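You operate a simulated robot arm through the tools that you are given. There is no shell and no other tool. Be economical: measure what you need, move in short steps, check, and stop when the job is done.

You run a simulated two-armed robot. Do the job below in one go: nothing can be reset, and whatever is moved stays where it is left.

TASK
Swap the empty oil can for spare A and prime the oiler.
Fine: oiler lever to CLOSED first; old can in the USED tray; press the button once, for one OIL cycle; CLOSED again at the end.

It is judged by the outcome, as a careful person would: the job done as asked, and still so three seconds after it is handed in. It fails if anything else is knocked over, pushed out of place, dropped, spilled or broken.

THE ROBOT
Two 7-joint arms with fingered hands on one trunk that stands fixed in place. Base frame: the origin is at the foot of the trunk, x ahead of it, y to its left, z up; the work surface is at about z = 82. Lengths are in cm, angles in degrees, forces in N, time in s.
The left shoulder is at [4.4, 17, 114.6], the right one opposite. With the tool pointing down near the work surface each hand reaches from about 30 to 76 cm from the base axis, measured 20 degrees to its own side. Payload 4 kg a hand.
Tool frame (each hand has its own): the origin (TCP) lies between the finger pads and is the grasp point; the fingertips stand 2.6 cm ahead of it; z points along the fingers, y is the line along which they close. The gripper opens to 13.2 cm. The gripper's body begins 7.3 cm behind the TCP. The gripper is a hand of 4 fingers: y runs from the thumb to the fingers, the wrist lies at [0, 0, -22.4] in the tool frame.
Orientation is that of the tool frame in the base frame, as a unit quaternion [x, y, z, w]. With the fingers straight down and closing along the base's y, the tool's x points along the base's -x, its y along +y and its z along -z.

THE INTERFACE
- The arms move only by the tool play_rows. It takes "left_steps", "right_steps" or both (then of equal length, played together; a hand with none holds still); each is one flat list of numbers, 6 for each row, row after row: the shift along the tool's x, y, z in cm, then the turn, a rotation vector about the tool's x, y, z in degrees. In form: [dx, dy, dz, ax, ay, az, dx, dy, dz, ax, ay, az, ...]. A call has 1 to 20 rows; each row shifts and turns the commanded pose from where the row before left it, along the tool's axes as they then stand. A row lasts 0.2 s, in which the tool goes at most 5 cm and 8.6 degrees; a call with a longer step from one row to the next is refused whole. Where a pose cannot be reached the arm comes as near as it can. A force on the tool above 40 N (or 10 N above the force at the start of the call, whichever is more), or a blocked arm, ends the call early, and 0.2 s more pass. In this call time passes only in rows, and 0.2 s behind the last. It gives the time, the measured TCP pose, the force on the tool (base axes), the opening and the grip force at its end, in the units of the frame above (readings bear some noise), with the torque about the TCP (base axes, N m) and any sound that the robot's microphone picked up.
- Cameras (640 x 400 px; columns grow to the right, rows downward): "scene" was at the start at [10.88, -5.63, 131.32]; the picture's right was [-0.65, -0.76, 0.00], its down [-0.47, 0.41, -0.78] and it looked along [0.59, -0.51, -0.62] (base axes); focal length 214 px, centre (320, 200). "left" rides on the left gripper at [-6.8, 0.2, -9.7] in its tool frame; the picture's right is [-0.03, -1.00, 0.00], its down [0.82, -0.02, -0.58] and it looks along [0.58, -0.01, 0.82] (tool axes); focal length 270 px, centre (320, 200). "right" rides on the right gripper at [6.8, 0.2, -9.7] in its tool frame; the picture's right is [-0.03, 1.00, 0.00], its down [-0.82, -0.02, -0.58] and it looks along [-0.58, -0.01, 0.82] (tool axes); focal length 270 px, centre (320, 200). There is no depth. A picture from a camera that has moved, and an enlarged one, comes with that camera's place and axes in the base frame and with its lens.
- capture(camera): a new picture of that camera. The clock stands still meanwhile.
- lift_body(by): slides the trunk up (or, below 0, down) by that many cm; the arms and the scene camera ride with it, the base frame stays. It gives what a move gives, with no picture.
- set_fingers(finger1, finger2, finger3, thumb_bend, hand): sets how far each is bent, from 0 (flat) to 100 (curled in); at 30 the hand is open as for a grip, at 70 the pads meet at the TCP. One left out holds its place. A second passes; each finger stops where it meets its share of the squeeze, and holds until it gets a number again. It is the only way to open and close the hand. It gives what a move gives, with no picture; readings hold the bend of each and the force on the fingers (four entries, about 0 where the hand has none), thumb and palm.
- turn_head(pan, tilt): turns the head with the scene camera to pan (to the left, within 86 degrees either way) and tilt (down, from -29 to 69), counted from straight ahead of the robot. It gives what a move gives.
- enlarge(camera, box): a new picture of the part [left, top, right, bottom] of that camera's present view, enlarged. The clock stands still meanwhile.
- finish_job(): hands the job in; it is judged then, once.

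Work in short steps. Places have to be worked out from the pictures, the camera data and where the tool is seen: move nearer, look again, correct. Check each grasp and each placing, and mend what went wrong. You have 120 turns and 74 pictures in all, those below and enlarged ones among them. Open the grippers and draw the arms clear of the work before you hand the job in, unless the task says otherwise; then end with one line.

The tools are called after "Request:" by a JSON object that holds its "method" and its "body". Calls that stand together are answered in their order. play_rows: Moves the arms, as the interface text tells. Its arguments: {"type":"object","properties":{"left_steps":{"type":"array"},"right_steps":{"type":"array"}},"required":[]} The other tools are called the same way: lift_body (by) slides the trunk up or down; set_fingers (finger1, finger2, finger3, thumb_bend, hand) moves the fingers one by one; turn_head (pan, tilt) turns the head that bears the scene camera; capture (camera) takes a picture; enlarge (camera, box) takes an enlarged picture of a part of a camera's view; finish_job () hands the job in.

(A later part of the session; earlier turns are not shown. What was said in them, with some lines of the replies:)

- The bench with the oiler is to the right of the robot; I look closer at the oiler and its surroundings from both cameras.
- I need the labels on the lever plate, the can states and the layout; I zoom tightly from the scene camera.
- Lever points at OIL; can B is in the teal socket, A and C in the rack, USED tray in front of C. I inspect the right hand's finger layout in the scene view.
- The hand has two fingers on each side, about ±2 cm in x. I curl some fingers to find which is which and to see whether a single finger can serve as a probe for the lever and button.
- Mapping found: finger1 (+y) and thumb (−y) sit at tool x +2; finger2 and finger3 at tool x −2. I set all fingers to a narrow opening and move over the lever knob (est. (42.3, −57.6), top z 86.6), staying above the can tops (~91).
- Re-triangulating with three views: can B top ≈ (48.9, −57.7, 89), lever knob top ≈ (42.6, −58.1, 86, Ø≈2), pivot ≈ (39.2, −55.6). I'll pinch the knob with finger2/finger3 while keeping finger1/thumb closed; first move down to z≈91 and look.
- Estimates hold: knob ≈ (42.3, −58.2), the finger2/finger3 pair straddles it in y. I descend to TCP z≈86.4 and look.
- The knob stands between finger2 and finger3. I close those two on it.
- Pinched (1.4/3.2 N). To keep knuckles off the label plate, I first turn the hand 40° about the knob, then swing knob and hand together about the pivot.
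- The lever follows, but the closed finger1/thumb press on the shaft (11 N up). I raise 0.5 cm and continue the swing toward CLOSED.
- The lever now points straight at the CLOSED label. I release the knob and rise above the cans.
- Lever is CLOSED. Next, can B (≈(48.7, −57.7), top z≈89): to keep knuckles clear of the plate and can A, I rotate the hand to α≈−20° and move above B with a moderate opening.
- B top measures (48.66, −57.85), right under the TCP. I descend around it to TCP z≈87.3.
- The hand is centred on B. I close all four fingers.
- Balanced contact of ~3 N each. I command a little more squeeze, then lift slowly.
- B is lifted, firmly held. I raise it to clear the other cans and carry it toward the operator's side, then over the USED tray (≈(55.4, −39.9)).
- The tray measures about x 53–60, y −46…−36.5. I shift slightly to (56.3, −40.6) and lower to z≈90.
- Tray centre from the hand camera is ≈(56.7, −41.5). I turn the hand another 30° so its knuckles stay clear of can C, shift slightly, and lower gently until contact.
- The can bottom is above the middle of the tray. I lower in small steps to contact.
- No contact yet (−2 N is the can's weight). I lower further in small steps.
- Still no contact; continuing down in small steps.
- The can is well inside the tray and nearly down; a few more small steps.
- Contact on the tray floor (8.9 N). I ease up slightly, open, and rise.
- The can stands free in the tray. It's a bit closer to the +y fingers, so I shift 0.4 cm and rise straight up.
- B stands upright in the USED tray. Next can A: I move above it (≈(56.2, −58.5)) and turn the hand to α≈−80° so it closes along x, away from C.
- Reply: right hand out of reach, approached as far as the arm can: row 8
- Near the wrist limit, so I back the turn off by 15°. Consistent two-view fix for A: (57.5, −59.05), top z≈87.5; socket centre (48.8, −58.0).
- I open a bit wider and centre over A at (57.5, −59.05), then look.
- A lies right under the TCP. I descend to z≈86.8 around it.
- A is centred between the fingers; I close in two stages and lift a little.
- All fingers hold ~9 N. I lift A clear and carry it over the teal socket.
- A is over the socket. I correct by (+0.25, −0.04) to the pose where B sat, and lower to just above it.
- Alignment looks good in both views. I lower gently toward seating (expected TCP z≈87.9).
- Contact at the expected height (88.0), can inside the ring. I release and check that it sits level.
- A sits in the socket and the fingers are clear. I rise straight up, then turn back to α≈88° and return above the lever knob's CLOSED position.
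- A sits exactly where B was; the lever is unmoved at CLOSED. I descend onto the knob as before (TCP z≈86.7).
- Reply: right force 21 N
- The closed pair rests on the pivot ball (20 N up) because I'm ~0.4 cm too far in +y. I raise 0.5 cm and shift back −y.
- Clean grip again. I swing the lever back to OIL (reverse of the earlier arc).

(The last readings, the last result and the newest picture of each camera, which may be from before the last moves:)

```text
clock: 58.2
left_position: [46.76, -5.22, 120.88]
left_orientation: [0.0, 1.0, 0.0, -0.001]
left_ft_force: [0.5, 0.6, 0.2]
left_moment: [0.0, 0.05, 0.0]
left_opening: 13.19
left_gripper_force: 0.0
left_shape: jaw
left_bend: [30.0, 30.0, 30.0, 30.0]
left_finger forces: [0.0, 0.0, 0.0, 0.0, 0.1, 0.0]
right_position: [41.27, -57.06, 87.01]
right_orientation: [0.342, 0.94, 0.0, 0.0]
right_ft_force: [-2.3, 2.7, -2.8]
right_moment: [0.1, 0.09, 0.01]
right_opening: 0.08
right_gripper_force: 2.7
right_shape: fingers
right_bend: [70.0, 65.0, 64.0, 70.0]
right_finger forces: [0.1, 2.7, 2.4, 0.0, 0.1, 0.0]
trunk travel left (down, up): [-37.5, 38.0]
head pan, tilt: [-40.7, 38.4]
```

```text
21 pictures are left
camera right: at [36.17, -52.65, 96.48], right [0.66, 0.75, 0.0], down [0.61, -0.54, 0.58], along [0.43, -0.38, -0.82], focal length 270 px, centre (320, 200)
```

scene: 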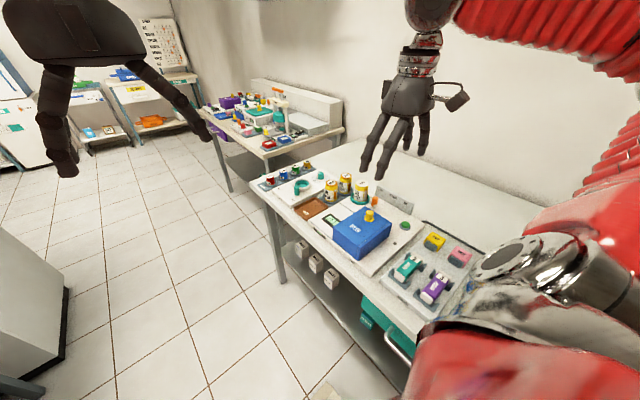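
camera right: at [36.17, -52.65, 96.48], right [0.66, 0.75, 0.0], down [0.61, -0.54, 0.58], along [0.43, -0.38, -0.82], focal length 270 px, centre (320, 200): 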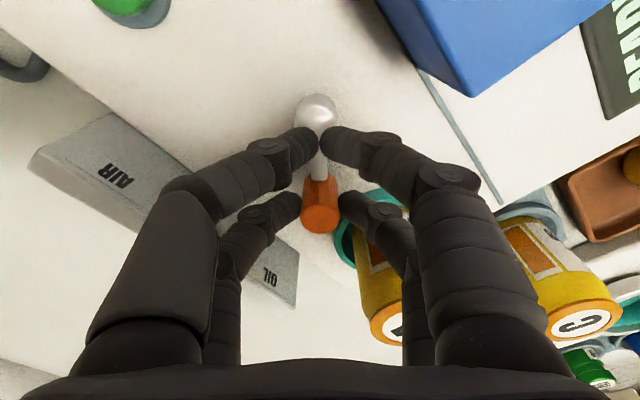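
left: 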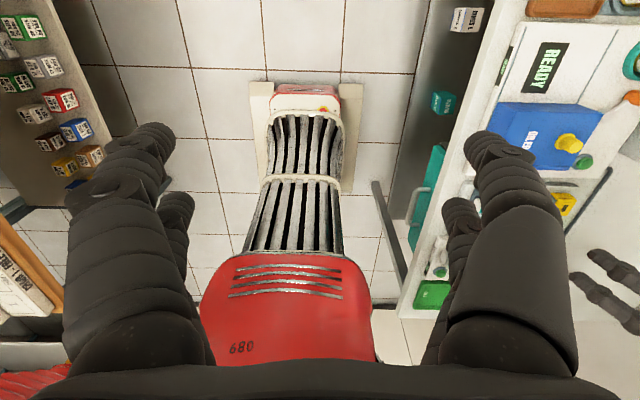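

The lever is at ≈−41°; originally about −38°. I give it the last few degrees, then release and rise.

Request:
{"method": "play_rows", "body": {"right_steps": [0.01, 0.2, 0, 0, 0, -4, 0, 0.08, 0, 0, 0, 0]}}

Request:
{"method": "set_fingers", "body": {"hand": "right", "finger2": 58, "finger3": 57}}

Request:
{"method": "play_rows", "body": {"right_steps": [0, 0, -1, 0, 0, 0, 0, 0, -2, 0, 0, 0, 0, 0, -3, 0, 0, 0, 0, 0, -3, 0, 0, 0, 0, 0, -3, 0, 0, 0]}}

Request:
{"method": "enlarge", "body": {"camera": "scene", "box": [310, 155, 430, 245]}}

Request:
{"method": "capture", "body": {"camera": "right"}}

```text
clock: 58.8
left_position: [46.85, -5.31, 121.06]
left_orientation: [0.001, 1.0, 0.0, 0.001]
left_ft_force: [1.1, 0.5, 0.3]
left_moment: [0.0, 0.0, 0.03]
left_opening: 13.18
left_gripper_force: 0.0
left_shape: jaw
left_bend: [30.0, 30.0, 30.0, 30.0]
left_finger forces: [0.1, 0.1, 0.0, 0.0, 0.0, 0.1]
right_position: [41.36, -56.95, 86.91]
right_orientation: [0.309, 0.951, -0.002, 0.0]
right_ft_force: [-3.6, -1.1, -1.3]
right_moment: [0.0, 0.07, -0.08]
right_opening: 0.08
right_gripper_force: 3.0
right_shape: fingers
right_bend: [70.0, 66.0, 63.0, 70.0]
right_finger forces: [0.0, 1.1, 4.8, 0.0, 0.0, 0.0]
trunk travel left (down, up): [-37.5, 38.0]
head pan, tilt: [-40.7, 38.4]
```

```text
clock: 59.8
left_position: [46.75, -5.22, 120.92]
left_orientation: [0.0, 1.0, -0.001, -0.001]
left_ft_force: [0.4, 0.2, 0.2]
left_moment: [0.03, -0.04, 0.01]
left_opening: 13.19
left_gripper_force: 0.1
left_shape: jaw
left_bend: [30.0, 30.0, 30.0, 30.0]
left_finger forces: [0.0, 0.0, 0.1, 0.0, 0.0, 0.0]
right_position: [41.41, -56.92, 86.97]
right_orientation: [0.31, 0.951, 0.001, 0.001]
right_ft_force: [-0.6, 0.2, 0.3]
right_moment: [0.02, 0.01, -0.02]
right_opening: 0.12
right_gripper_force: 0.0
right_shape: fingers
right_bend: [70.0, 57.0, 56.0, 70.0]
right_finger forces: [0.0, 0.0, 0.1, 0.1, 0.1, 0.1]
trunk travel left (down, up): [-37.5, 38.0]
head pan, tilt: [-40.7, 38.4]
```

```text
clock: 61.0
left_position: [46.91, -5.28, 121.0]
left_orientation: [0.0, 1.0, 0.0, -0.001]
left_ft_force: [-0.3, -0.1, 0.3]
left_moment: [0.0, 0.03, -0.02]
left_opening: 13.16
left_gripper_force: 0.1
left_shape: jaw
left_bend: [30.0, 30.0, 30.0, 30.0]
left_finger forces: [0.0, 0.0, 0.0, 0.1, 0.1, 0.1]
right_position: [41.23, -56.8, 98.83]
right_orientation: [0.31, 0.951, -0.001, 0.0]
right_ft_force: [0.0, -0.3, 0.0]
right_moment: [0.01, 0.02, 0.01]
right_opening: 0.07
right_gripper_force: 0.2
right_shape: fingers
right_bend: [70.0, 57.0, 56.0, 70.0]
right_finger forces: [0.1, 0.0, 0.0, 0.0, 0.1, 0.0]
trunk travel left (down, up): [-37.5, 38.0]
head pan, tilt: [-40.7, 38.4]
```

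```text
4.44 times, centred on (370, 200) of scene
camera zoom: at [10.87, -5.6, 131.32], right [-0.65, -0.76, 0.0], down [-0.47, 0.41, -0.78], along [0.59, -0.51, -0.62], focal length 953 px, centre (98, 200)
```

zoom: 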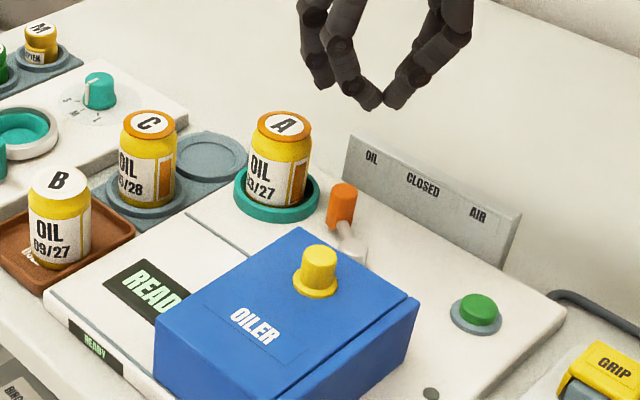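

```text
19 pictures are left
camera right: at [35.9, -52.68, 108.34], right [0.61, 0.79, 0.0], down [0.65, -0.5, 0.58], along [0.46, -0.35, -0.82], focal length 270 px, centre (320, 200)
```

right: 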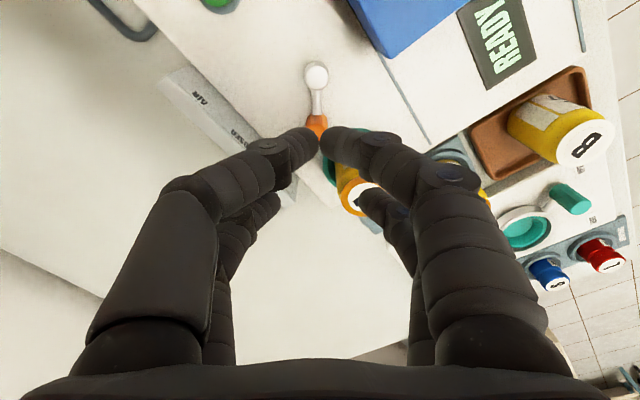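

The lever matches its original OIL position. Now the green button (≈(30.2, −57.3)): I turn to α≈88°, close all fingers and move above it so that the finger1/thumb tips will press it, clear of the blue box.

Request:
{"method": "set_fingers", "body": {"hand": "right", "finger2": 70, "finger3": 70}}

Request:
{"method": "play_rows", "body": {"right_steps": [0, 0, 0, 0, 0, 8.6, 0, 0, 0, 0, 0, 8.6, 0, 0, 0, 0, 0, 8.6, 0, 0, 0, 0, 0, 8.6, 0, 0, 0, 0, 0, 8.6, 0, 0, 0, 0, 0, 8.6, -0.69, -3.7, 0, 0, 0, 0, -0.69, -3.7, 0, 0, 0, 0, -0.69, -3.7, 0, 0, 0, 0, 0, 0, 2.5, 0, 0, 0, 0, 0, 2.5, 0, 0, 0]}}

Request:
{"method": "capture", "body": {"camera": "right"}}

```text
clock: 62.0
left_position: [46.71, -5.33, 121.1]
left_orientation: [0.0, 1.0, 0.0, -0.001]
left_ft_force: [-0.4, -0.1, -0.9]
left_moment: [-0.03, 0.02, 0.01]
left_opening: 13.2
left_gripper_force: 0.0
left_shape: jaw
left_bend: [30.0, 30.0, 30.0, 30.0]
left_finger forces: [0.0, 0.1, 0.0, 0.0, 0.1, 0.0]
right_position: [41.41, -56.78, 98.85]
right_orientation: [0.309, 0.951, -0.001, 0.0]
right_ft_force: [-0.2, 0.0, -1.1]
right_moment: [-0.01, 0.02, 0.03]
right_opening: 0.06
right_gripper_force: 0.0
right_shape: fingers
right_bend: [70.0, 70.0, 70.0, 70.0]
right_finger forces: [0.1, 0.0, 0.0, 0.0, 0.0, 0.0]
trunk travel left (down, up): [-37.5, 38.0]
head pan, tilt: [-40.7, 38.4]
```

```text
clock: 64.4
left_position: [46.79, -5.28, 121.08]
left_orientation: [0.0, 1.0, 0.0, 0.0]
left_ft_force: [-0.5, -0.5, -0.4]
left_moment: [0.0, 0.02, -0.02]
left_opening: 13.21
left_gripper_force: 0.1
left_shape: jaw
left_bend: [30.0, 30.0, 30.0, 30.0]
left_finger forces: [0.0, 0.0, 0.0, 0.0, 0.0, 0.0]
right_position: [30.49, -59.5, 93.75]
right_orientation: [0.693, 0.721, 0.0, -0.001]
right_ft_force: [0.2, 0.5, 0.4]
right_moment: [0.04, 0.01, 0.01]
right_opening: 0.09
right_gripper_force: 0.1
right_shape: fingers
right_bend: [70.0, 70.0, 70.0, 70.0]
right_finger forces: [0.0, 0.0, 0.0, 0.0, 0.0, 0.0]
trunk travel left (down, up): [-37.5, 38.0]
head pan, tilt: [-40.7, 38.4]
```

```text
18 pictures are left
camera right: at [30.46, -52.65, 103.28], right [1.0, 0.01, 0.0], down [0.01, -0.82, 0.58], along [0.01, -0.58, -0.82], focal length 270 px, centre (320, 200)
```

right: 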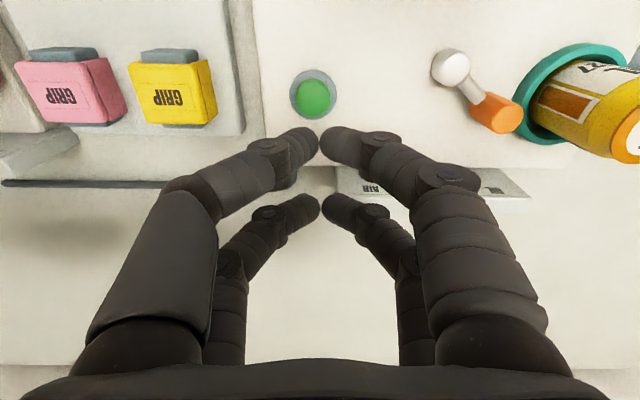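

Button is at (30.1, −57.7), almost under the finger1/thumb tips. I correct slightly and descend to just above it.

Request:
{"method": "play_rows", "body": {"right_steps": [-0.2, -0.3, 2.5, 0, 0, 0, 0, 0, 2.5, 0, 0, 0, 0, 0, 1.4, 0, 0, 0]}}

Request:
{"method": "capture", "body": {"camera": "right"}}

Request:
{"method": "enlarge", "body": {"camera": "scene", "box": [350, 150, 450, 225]}}

```text
clock: 65.2
left_position: [46.91, -5.37, 120.96]
left_orientation: [0.0, 1.0, 0.001, 0.0]
left_ft_force: [0.9, -0.3, -0.9]
left_moment: [0.03, 0.03, 0.01]
left_opening: 13.17
left_gripper_force: 0.0
left_shape: jaw
left_bend: [30.0, 30.0, 30.0, 30.0]
left_finger forces: [0.0, 0.0, 0.0, 0.0, 0.1, 0.0]
right_position: [29.93, -59.92, 87.64]
right_orientation: [0.693, 0.72, 0.0, 0.0]
right_ft_force: [-0.1, -1.3, 0.1]
right_moment: [0.02, 0.02, 0.02]
right_opening: 0.09
right_gripper_force: 0.0
right_shape: fingers
right_bend: [70.0, 70.0, 70.0, 70.0]
right_finger forces: [0.1, 0.1, 0.1, 0.1, 0.0, 0.0]
trunk travel left (down, up): [-37.5, 38.0]
head pan, tilt: [-40.7, 38.4]
```

```text
17 pictures are left
camera right: at [29.91, -53.05, 97.09], right [1.0, 0.01, 0.0], down [0.01, -0.82, 0.58], along [0.01, -0.58, -0.82], focal length 270 px, centre (320, 200)
```

right: 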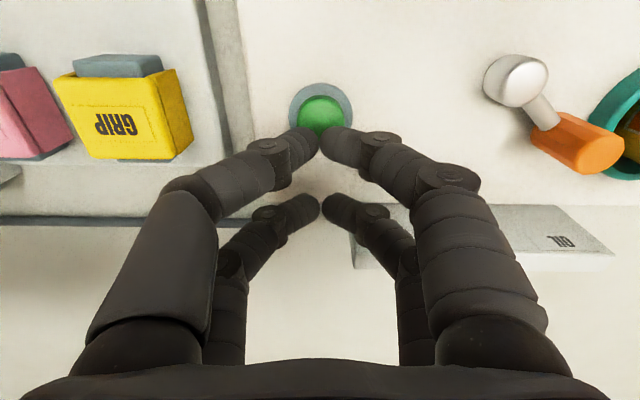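

```text
5.33 times, centred on (400, 188) of scene
camera zoom: at [10.88, -5.63, 131.32], right [-0.65, -0.76, 0.0], down [-0.47, 0.41, -0.78], along [0.59, -0.51, -0.62], focal length 1144 px, centre (-107, 267)
```

zoom: 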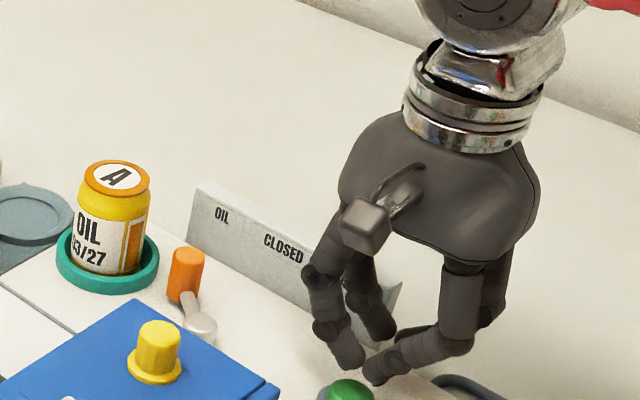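

The button reads (30.0, −57.25); the tips are 0.6 cm too far in −y. I shift +y 0.6 and press down in small steps.

Request:
{"method": "play_rows", "body": {"right_steps": [0.6, 0.05, 0, 0, 0, 0, 0, 0, 0.6, 0, 0, 0, 0, 0, 0.4, 0, 0, 0, 0, 0, 0.2, 0, 0, 0, 0, 0, 0.2, 0, 0, 0]}}

Request:
{"method": "capture", "body": {"camera": "right"}}

```text
clock: 66.4
left_position: [46.82, -5.28, 121.08]
left_orientation: [0.0, 1.0, 0.0, -0.001]
left_ft_force: [-0.2, -0.4, -0.9]
left_moment: [0.0, 0.0, 0.01]
left_opening: 13.2
left_gripper_force: 0.1
left_shape: jaw
left_bend: [30.0, 30.0, 30.0, 30.0]
left_finger forces: [0.0, 0.0, 0.0, 0.0, 0.0, 0.0]
right_position: [29.96, -59.02, 86.32]
right_orientation: [0.693, 0.721, 0.0, 0.0]
right_ft_force: [-0.4, -0.2, -0.2]
right_moment: [0.0, -0.01, -0.02]
right_opening: 0.08
right_gripper_force: 0.1
right_shape: fingers
right_bend: [70.0, 70.0, 70.0, 70.0]
right_finger forces: [0.5, 0.0, 0.0, 0.0, 0.0, 0.1]
trunk travel left (down, up): [-37.5, 38.0]
head pan, tilt: [-40.7, 38.4]
```

```text
15 pictures are left
camera right: at [30.06, -52.19, 95.66], right [1.0, 0.01, 0.0], down [0.01, -0.82, 0.58], along [0.01, -0.58, -0.82], focal length 270 px, centre (320, 200)
```

right: 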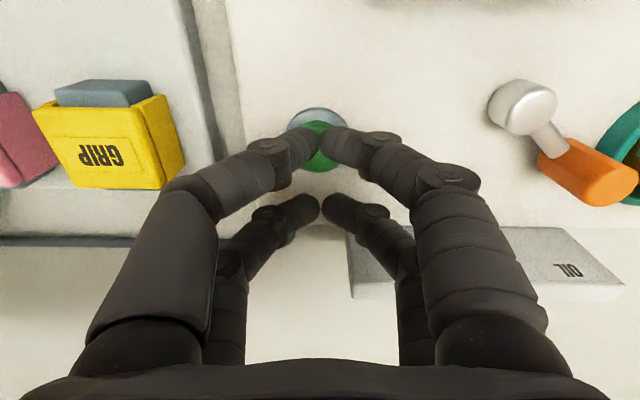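

The tips are centred on the button and about to touch. I press with small steps until resistance or a click.

Request:
{"method": "play_rows", "body": {"right_steps": [0, 0, 0.2, 0, 0, 0, 0, 0, 0.2, 0, 0, 0]}}

```text
clock: 67.0
left_position: [46.91, -5.27, 120.88]
left_orientation: [0.0, 1.0, -0.001, -0.002]
left_ft_force: [-0.3, 0.0, 0.0]
left_moment: [-0.01, -0.01, -0.01]
left_opening: 13.23
left_gripper_force: 0.0
left_shape: jaw
left_bend: [30.0, 30.0, 30.0, 30.0]
left_finger forces: [0.0, 0.1, 0.0, 0.1, 0.0, 0.0]
right_position: [30.11, -58.88, 85.79]
right_orientation: [0.693, 0.721, 0.0, 0.001]
right_ft_force: [1.0, -0.3, 1.8]
right_moment: [0.03, 0.03, 0.01]
right_opening: 0.11
right_gripper_force: 1.2
right_shape: fingers
right_bend: [70.0, 70.0, 70.0, 70.0]
right_finger forces: [1.6, 0.1, 0.0, 0.0, 1.0, 0.1]
trunk travel left (down, up): [-37.5, 38.0]
head pan, tilt: [-40.7, 38.4]
heard: click
```

A click was heard. I lift off the button and check the display.

Request:
{"method": "play_rows", "body": {"right_steps": [0, 0, -1, 0, 0, 0, 0, 0, -2, 0, 0, 0]}}

Request:
{"method": "enlarge", "body": {"camera": "scene", "box": [290, 155, 430, 260]}}

```text
clock: 67.6
left_position: [46.84, -5.29, 120.95]
left_orientation: [0.0, 1.0, 0.0, 0.0]
left_ft_force: [-0.2, 0.0, -0.1]
left_moment: [-0.01, 0.01, -0.02]
left_opening: 13.17
left_gripper_force: 0.0
left_shape: jaw
left_bend: [30.0, 30.0, 30.0, 30.0]
left_finger forces: [0.1, 0.0, 0.1, 0.0, 0.1, 0.0]
right_position: [30.03, -58.84, 88.75]
right_orientation: [0.693, 0.721, 0.0, -0.001]
right_ft_force: [0.6, -1.1, -0.3]
right_moment: [0.04, -0.03, 0.0]
right_opening: 0.08
right_gripper_force: 0.0
right_shape: fingers
right_bend: [70.0, 70.0, 70.0, 70.0]
right_finger forces: [0.0, 0.0, 0.0, 0.1, 0.1, 0.0]
trunk travel left (down, up): [-37.5, 38.0]
head pan, tilt: [-40.7, 38.4]
```

```text
3.81 times, centred on (360, 208) of scene
camera zoom: at [10.85, -5.6, 131.33], right [-0.65, -0.76, 0.0], down [-0.47, 0.41, -0.78], along [0.59, -0.51, -0.62], focal length 817 px, centre (168, 171)
```

zoom: 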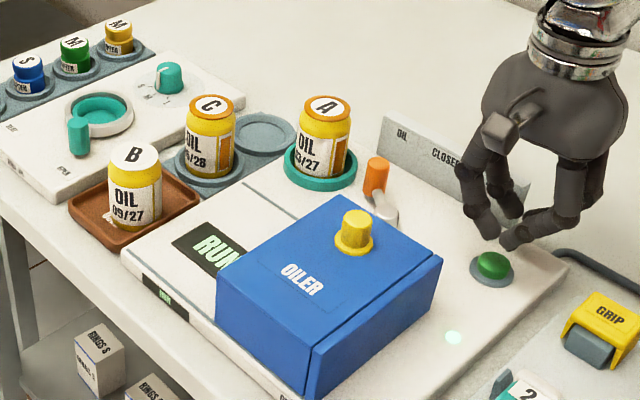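

The display reads RUN and the lamp is lit: the cycle started. While it runs, I rise and go back above the lever with the OIL-grasp orientation.

Request:
{"method": "play_rows", "body": {"right_steps": [0, 0, -2.5, 0, 0, 0, 0, 0, -2.5, 0, 0, 0, 0, 0, -2.5, 0, 0, 0, 0, 0, -2.5, 0, 0, 0, 0.48, 3.8, 0, 0, 0, 0, 0.48, 3.8, 0, 0, 0, 0, 0.48, 3.8, 0, 0, 0, 0, 0, 0, 0, 0, 0, -8.6, 0, 0, 0, 0, 0, -8.6, 0, 0, 0, 0, 0, -8.6, 0, 0, 0, 0, 0, -8.6, 0, 0, 0, 0, 0, -8.6, 0, 0, 0, 0, 0, -8.6]}}

Request:
{"method": "set_fingers", "body": {"hand": "right", "finger2": 56, "finger3": 56}}

Request:
{"method": "enlarge", "body": {"camera": "scene", "box": [290, 155, 430, 260]}}

```text
clock: 70.4
left_position: [46.75, -5.22, 120.87]
left_orientation: [-0.001, 1.0, 0.0, -0.001]
left_ft_force: [-0.3, 0.3, 0.1]
left_moment: [0.0, 0.0, 0.03]
left_opening: 13.16
left_gripper_force: 0.2
left_shape: jaw
left_bend: [30.0, 30.0, 30.0, 30.0]
left_finger forces: [0.0, 0.1, 0.1, 0.1, 0.0, 0.0]
right_position: [41.33, -57.17, 98.82]
right_orientation: [0.31, 0.951, 0.0, 0.0]
right_ft_force: [-0.7, -0.2, 0.2]
right_moment: [-0.01, 0.0, 0.01]
right_opening: 0.09
right_gripper_force: 0.2
right_shape: fingers
right_bend: [70.0, 70.0, 70.0, 70.0]
right_finger forces: [0.1, 0.0, 0.1, 0.0, 0.0, 0.0]
trunk travel left (down, up): [-37.5, 38.0]
head pan, tilt: [-40.7, 38.4]
```

```text
clock: 71.4
left_position: [46.91, -5.26, 121.06]
left_orientation: [0.0, 1.0, 0.0, -0.001]
left_ft_force: [1.1, -1.1, 0.9]
left_moment: [0.02, 0.02, 0.02]
left_opening: 13.2
left_gripper_force: 0.0
left_shape: jaw
left_bend: [30.0, 30.0, 30.0, 30.0]
left_finger forces: [0.0, 0.0, 0.0, 0.0, 0.0, 0.1]
right_position: [41.38, -57.13, 98.67]
right_orientation: [0.31, 0.951, 0.0, -0.001]
right_ft_force: [-0.6, -0.1, 0.0]
right_moment: [0.04, -0.03, 0.01]
right_opening: 0.11
right_gripper_force: 0.1
right_shape: fingers
right_bend: [70.0, 56.0, 56.0, 70.0]
right_finger forces: [0.0, 0.0, 0.1, 0.1, 0.0, 0.0]
trunk travel left (down, up): [-37.5, 38.0]
head pan, tilt: [-40.7, 38.4]
```

```text
3.81 times, centred on (360, 208) of scene
camera zoom: at [10.89, -5.63, 131.32], right [-0.65, -0.76, 0.0], down [-0.47, 0.41, -0.78], along [0.59, -0.51, -0.62], focal length 817 px, centre (168, 171)
```

zoom: 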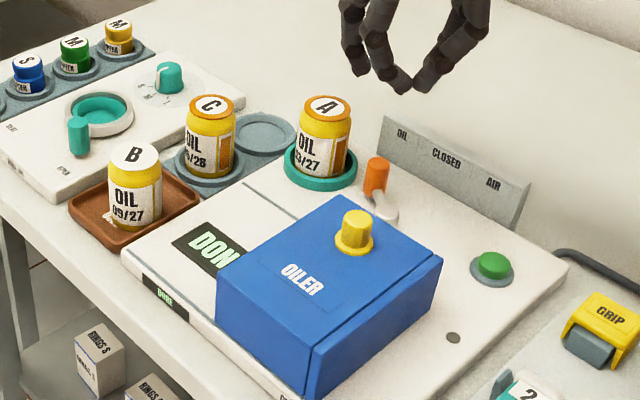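

Display shows DONE. I descend onto the lever knob at OIL.

Request:
{"method": "play_rows", "body": {"right_steps": [0, 0.1, 3, 0, 0, 0, 0, 0, 3, 0, 0, 0, 0, 0, 2.5, 0, 0, 0, 0, 0, 1.8, 0, 0, 0, 0, 0, 1.0, 0, 0, 0, 0, 0, 0.5, 0, 0, 0]}}

Request:
{"method": "capture", "body": {"camera": "right"}}

```text
clock: 72.8
left_position: [46.98, -5.18, 121.01]
left_orientation: [-0.001, 1.0, 0.0, 0.0]
left_ft_force: [-1.0, 0.0, -0.1]
left_moment: [-0.02, -0.01, 0.02]
left_opening: 13.18
left_gripper_force: 0.1
left_shape: jaw
left_bend: [30.0, 30.0, 30.0, 30.0]
left_finger forces: [0.0, 0.0, 0.0, 0.1, 0.1, 0.0]
right_position: [41.52, -57.15, 86.83]
right_orientation: [0.309, 0.951, 0.0, 0.001]
right_ft_force: [-0.1, 0.7, -0.1]
right_moment: [0.02, 0.01, 0.0]
right_opening: 0.12
right_gripper_force: 0.0
right_shape: fingers
right_bend: [70.0, 56.0, 56.0, 70.0]
right_finger forces: [0.0, 0.0, 0.1, 0.0, 0.0, 0.0]
trunk travel left (down, up): [-37.5, 38.0]
head pan, tilt: [-40.7, 38.4]
```

```text
12 pictures are left
camera right: at [36.16, -53.02, 96.52], right [0.61, 0.79, 0.0], down [0.65, -0.5, 0.58], along [0.46, -0.35, -0.82], focal length 270 px, centre (320, 200)
```

right: 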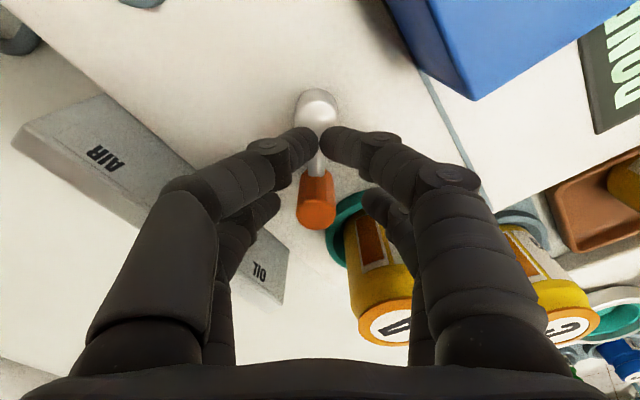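

The knob is between finger2 and finger3. I close on it and swing to CLOSED.

Request:
{"method": "set_fingers", "body": {"hand": "right", "finger2": 68, "finger3": 68}}

Request:
{"method": "play_rows", "body": {"right_steps": [0.01, -0.27, 0, 0, 0, 6.5, 0.01, -0.27, 0, 0, 0, 6.5, 0.01, -0.27, 0, 0, 0, 6.5, 0.01, -0.27, 0, 0, 0, 6.5, 0.01, -0.27, 0, 0, 0, 6.5, 0.01, -0.27, 0, 0, 0, 6.5, 0.01, -0.27, 0, 0, 0, 6.5, 0.01, -0.27, 0, 0, 0, 6.5]}}

Request:
{"method": "capture", "body": {"camera": "right"}}

```text
clock: 73.8
left_position: [46.82, -5.35, 121.08]
left_orientation: [0.0, 1.0, 0.0, -0.002]
left_ft_force: [0.5, -0.6, -0.4]
left_moment: [0.0, -0.01, -0.03]
left_opening: 13.21
left_gripper_force: 0.0
left_shape: jaw
left_bend: [30.0, 30.0, 30.0, 30.0]
left_finger forces: [0.0, 0.1, 0.0, 0.0, 0.0, 0.0]
right_position: [41.66, -57.09, 86.95]
right_orientation: [0.31, 0.951, 0.0, 0.0]
right_ft_force: [-1.6, -2.2, -0.9]
right_moment: [-0.01, -0.01, -0.03]
right_opening: 0.12
right_gripper_force: 2.5
right_shape: fingers
right_bend: [70.0, 66.0, 63.0, 70.0]
right_finger forces: [0.0, 1.5, 3.6, 0.0, 0.1, 0.0]
trunk travel left (down, up): [-37.5, 38.0]
head pan, tilt: [-40.7, 38.4]
```

```text
clock: 75.6
left_position: [46.81, -5.4, 121.02]
left_orientation: [-0.001, 1.0, 0.001, 0.0]
left_ft_force: [0.5, 1.0, 0.0]
left_moment: [-0.01, 0.0, -0.01]
left_opening: 13.16
left_gripper_force: 0.0
left_shape: jaw
left_bend: [30.0, 30.0, 30.0, 30.0]
left_finger forces: [0.1, 0.0, 0.0, 0.1, 0.0, 0.1]
right_position: [39.7, -58.18, 86.99]
right_orientation: [0.696, 0.718, 0.0, 0.0]
right_ft_force: [-1.2, -2.7, -0.6]
right_moment: [-0.07, 0.01, -0.02]
right_opening: 0.07
right_gripper_force: 2.7
right_shape: fingers
right_bend: [70.0, 65.0, 64.0, 70.0]
right_finger forces: [0.0, 2.3, 3.1, 0.0, 0.0, 0.1]
trunk travel left (down, up): [-37.5, 38.0]
head pan, tilt: [-40.7, 38.4]
```

```text
11 pictures are left
camera right: at [39.58, -51.29, 96.52], right [1.0, 0.01, 0.0], down [0.01, -0.82, 0.58], along [0.0, -0.58, -0.82], focal length 270 px, centre (320, 200)
```

right: 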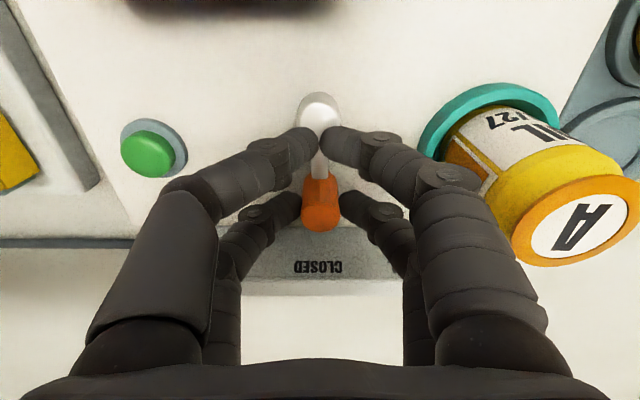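

The lever points at CLOSED, maybe 1–2° short. I nudge it slightly, release and rise.

Request:
{"method": "play_rows", "body": {"right_steps": [0, -0.15, 0, 0, 0, 1.5]}}

Request:
{"method": "set_fingers", "body": {"hand": "right", "finger2": 56, "finger3": 56}}

Request:
{"method": "play_rows", "body": {"right_steps": [0, 0, -1, 0, 0, 0, 0, 0, -2, 0, 0, 0, 0, 0, -3, 0, 0, 0, 0, 0, -3, 0, 0, 0, 0, 0, -3, 0, 0, 0]}}

Request:
{"method": "capture", "body": {"camera": "right"}}

```text
clock: 76.0
left_position: [46.94, -5.36, 120.98]
left_orientation: [0.0, 1.0, 0.001, -0.001]
left_ft_force: [-0.1, 0.0, 0.1]
left_moment: [-0.02, -0.01, 0.04]
left_opening: 13.2
left_gripper_force: 0.1
left_shape: jaw
left_bend: [30.0, 30.0, 30.0, 30.0]
left_finger forces: [0.0, 0.1, 0.1, 0.1, 0.0, 0.0]
right_position: [39.5, -58.11, 86.97]
right_orientation: [0.705, 0.709, -0.001, 0.0]
right_ft_force: [0.4, -3.2, 0.4]
right_moment: [-0.05, 0.01, -0.03]
right_opening: 0.11
right_gripper_force: 3.0
right_shape: fingers
right_bend: [70.0, 65.0, 64.0, 70.0]
right_finger forces: [0.1, 2.8, 2.6, 0.0, 0.0, 0.0]
trunk travel left (down, up): [-37.5, 38.0]
head pan, tilt: [-40.7, 38.4]
```

```text
clock: 77.0
left_position: [46.9, -5.25, 120.94]
left_orientation: [0.0, 1.0, 0.0, -0.001]
left_ft_force: [-0.1, 0.1, 0.0]
left_moment: [-0.01, 0.03, 0.0]
left_opening: 13.2
left_gripper_force: 0.0
left_shape: jaw
left_bend: [30.0, 30.0, 30.0, 30.0]
left_finger forces: [0.0, 0.0, 0.0, 0.1, 0.1, 0.1]
right_position: [39.53, -58.03, 86.97]
right_orientation: [0.705, 0.71, 0.0, -0.001]
right_ft_force: [0.2, 0.6, 0.2]
right_moment: [0.02, -0.01, 0.01]
right_opening: 0.11
right_gripper_force: 0.2
right_shape: fingers
right_bend: [70.0, 56.0, 56.0, 70.0]
right_finger forces: [0.0, 0.0, 0.0, 0.0, 0.1, 0.1]
trunk travel left (down, up): [-37.5, 38.0]
head pan, tilt: [-40.7, 38.4]
```

```text
clock: 78.2
left_position: [46.77, -5.21, 120.97]
left_orientation: [0.0, 1.0, 0.0, -0.001]
left_ft_force: [-0.4, -1.3, 0.2]
left_moment: [0.0, 0.04, 0.01]
left_opening: 13.2
left_gripper_force: 0.1
left_shape: jaw
left_bend: [30.0, 30.0, 30.0, 30.0]
left_finger forces: [0.0, 0.0, 0.0, 0.1, 0.0, 0.0]
right_position: [39.55, -58.28, 99.14]
right_orientation: [0.704, 0.71, -0.001, 0.0]
right_ft_force: [0.0, -0.5, 0.2]
right_moment: [-0.01, -0.02, 0.01]
right_opening: 0.1
right_gripper_force: 0.1
right_shape: fingers
right_bend: [70.0, 56.0, 56.0, 70.0]
right_finger forces: [0.1, 0.0, 0.1, 0.0, 0.1, 0.1]
trunk travel left (down, up): [-37.5, 38.0]
head pan, tilt: [-40.7, 38.4]
```

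```text
10 pictures are left
camera right: at [39.6, -51.48, 108.66], right [1.0, -0.02, 0.0], down [-0.01, -0.82, 0.58], along [-0.01, -0.58, -0.82], focal length 270 px, centre (320, 200)
```

right: 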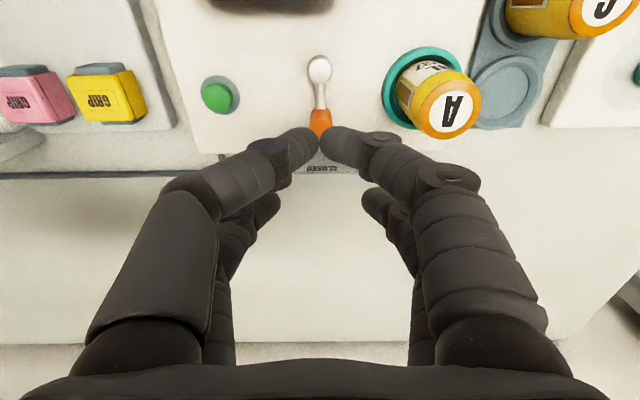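

Lever is at CLOSED. I withdraw the arm up and back, open the hand, and take a final look.

Request:
{"method": "play_rows", "body": {"right_steps": [0, 0, -4, 0, 0, 0, 0, 0, -4, 0, 0, 0, 0, 0, -4, 0, 0, 0, 3, -1.7, 0, 0, 0, 0, 3, -1.7, 0, 0, 0, 0, 3, -1.7, 0, 0, 0, 0, 3, -1.7, 0, 0, 0, 0, 3, -1.7, 0, 0, 0, 0]}}

Request:
{"method": "set_fingers", "body": {"hand": "right", "finger1": 30, "finger2": 30, "finger3": 30, "thumb_bend": 30}}

Request:
{"method": "enlarge", "body": {"camera": "scene", "box": [260, 140, 440, 275]}}

```text
clock: 80.0
left_position: [46.58, -5.09, 121.16]
left_orientation: [-0.001, 1.0, -0.001, 0.001]
left_ft_force: [0.3, 1.0, -0.1]
left_moment: [-0.04, -0.03, 0.03]
left_opening: 13.21
left_gripper_force: 0.0
left_shape: jaw
left_bend: [30.0, 30.0, 30.0, 30.0]
left_finger forces: [0.0, 0.0, 0.1, 0.0, 0.0, 0.0]
right_position: [31.63, -42.28, 111.06]
right_orientation: [0.704, 0.71, -0.002, -0.001]
right_ft_force: [0.3, 0.0, 2.6]
right_moment: [-0.01, -0.13, -0.01]
right_opening: 0.12
right_gripper_force: 0.1
right_shape: fingers
right_bend: [70.0, 56.0, 56.0, 70.0]
right_finger forces: [0.1, 0.1, 0.0, 0.0, 0.0, 0.1]
right hand out of reach, approached as far as the arm can: row 5, 7
trunk travel left (down, up): [-37.5, 38.0]
head pan, tilt: [-40.7, 38.4]
```

```text
clock: 81.0
left_position: [46.83, -5.28, 120.99]
left_orientation: [0.0, 1.0, -0.001, 0.0]
left_ft_force: [-0.9, -0.7, 0.0]
left_moment: [0.0, 0.02, 0.0]
left_opening: 13.19
left_gripper_force: 0.0
left_shape: jaw
left_bend: [30.0, 30.0, 30.0, 30.0]
left_finger forces: [0.1, 0.1, 0.0, 0.0, 0.0, 0.1]
right_position: [31.81, -42.41, 111.04]
right_orientation: [0.705, 0.709, 0.0, 0.0]
right_ft_force: [-0.2, 0.4, 0.1]
right_moment: [0.0, 0.0, -0.01]
right_opening: 13.26
right_gripper_force: 0.0
right_shape: fingers
right_bend: [30.0, 30.0, 30.0, 30.0]
right_finger forces: [0.0, 0.0, 0.0, 0.0, 0.1, 0.0]
trunk travel left (down, up): [-37.5, 38.0]
head pan, tilt: [-40.7, 38.4]
```

```text
2.96 times, centred on (350, 208) of scene
camera zoom: at [10.87, -5.64, 131.32], right [-0.65, -0.76, 0.0], down [-0.47, 0.41, -0.78], along [0.59, -0.51, -0.62], focal length 636 px, centre (231, 178)
```

zoom: 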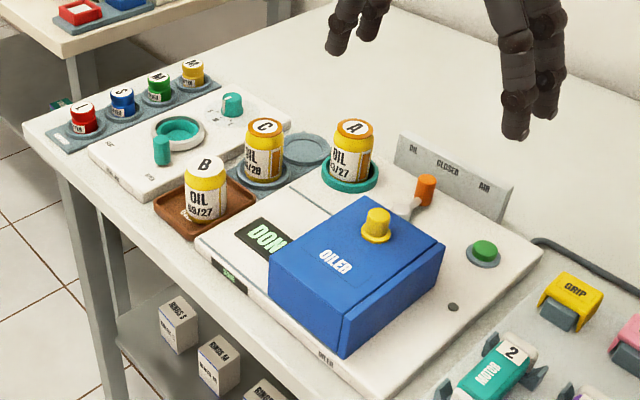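

Everything is in place: A in the socket, B in USED, display DONE, lever CLOSED, arms clear. I hand in the job.

Request:
{"method": "finish_job", "body": {}}

```text
The job is handed in.
```

Spare A is in the oiler and the old can B is in the USED tray. I pressed the button once, the OIL cycle ran to DONE, and the lever is back at CLOSED.
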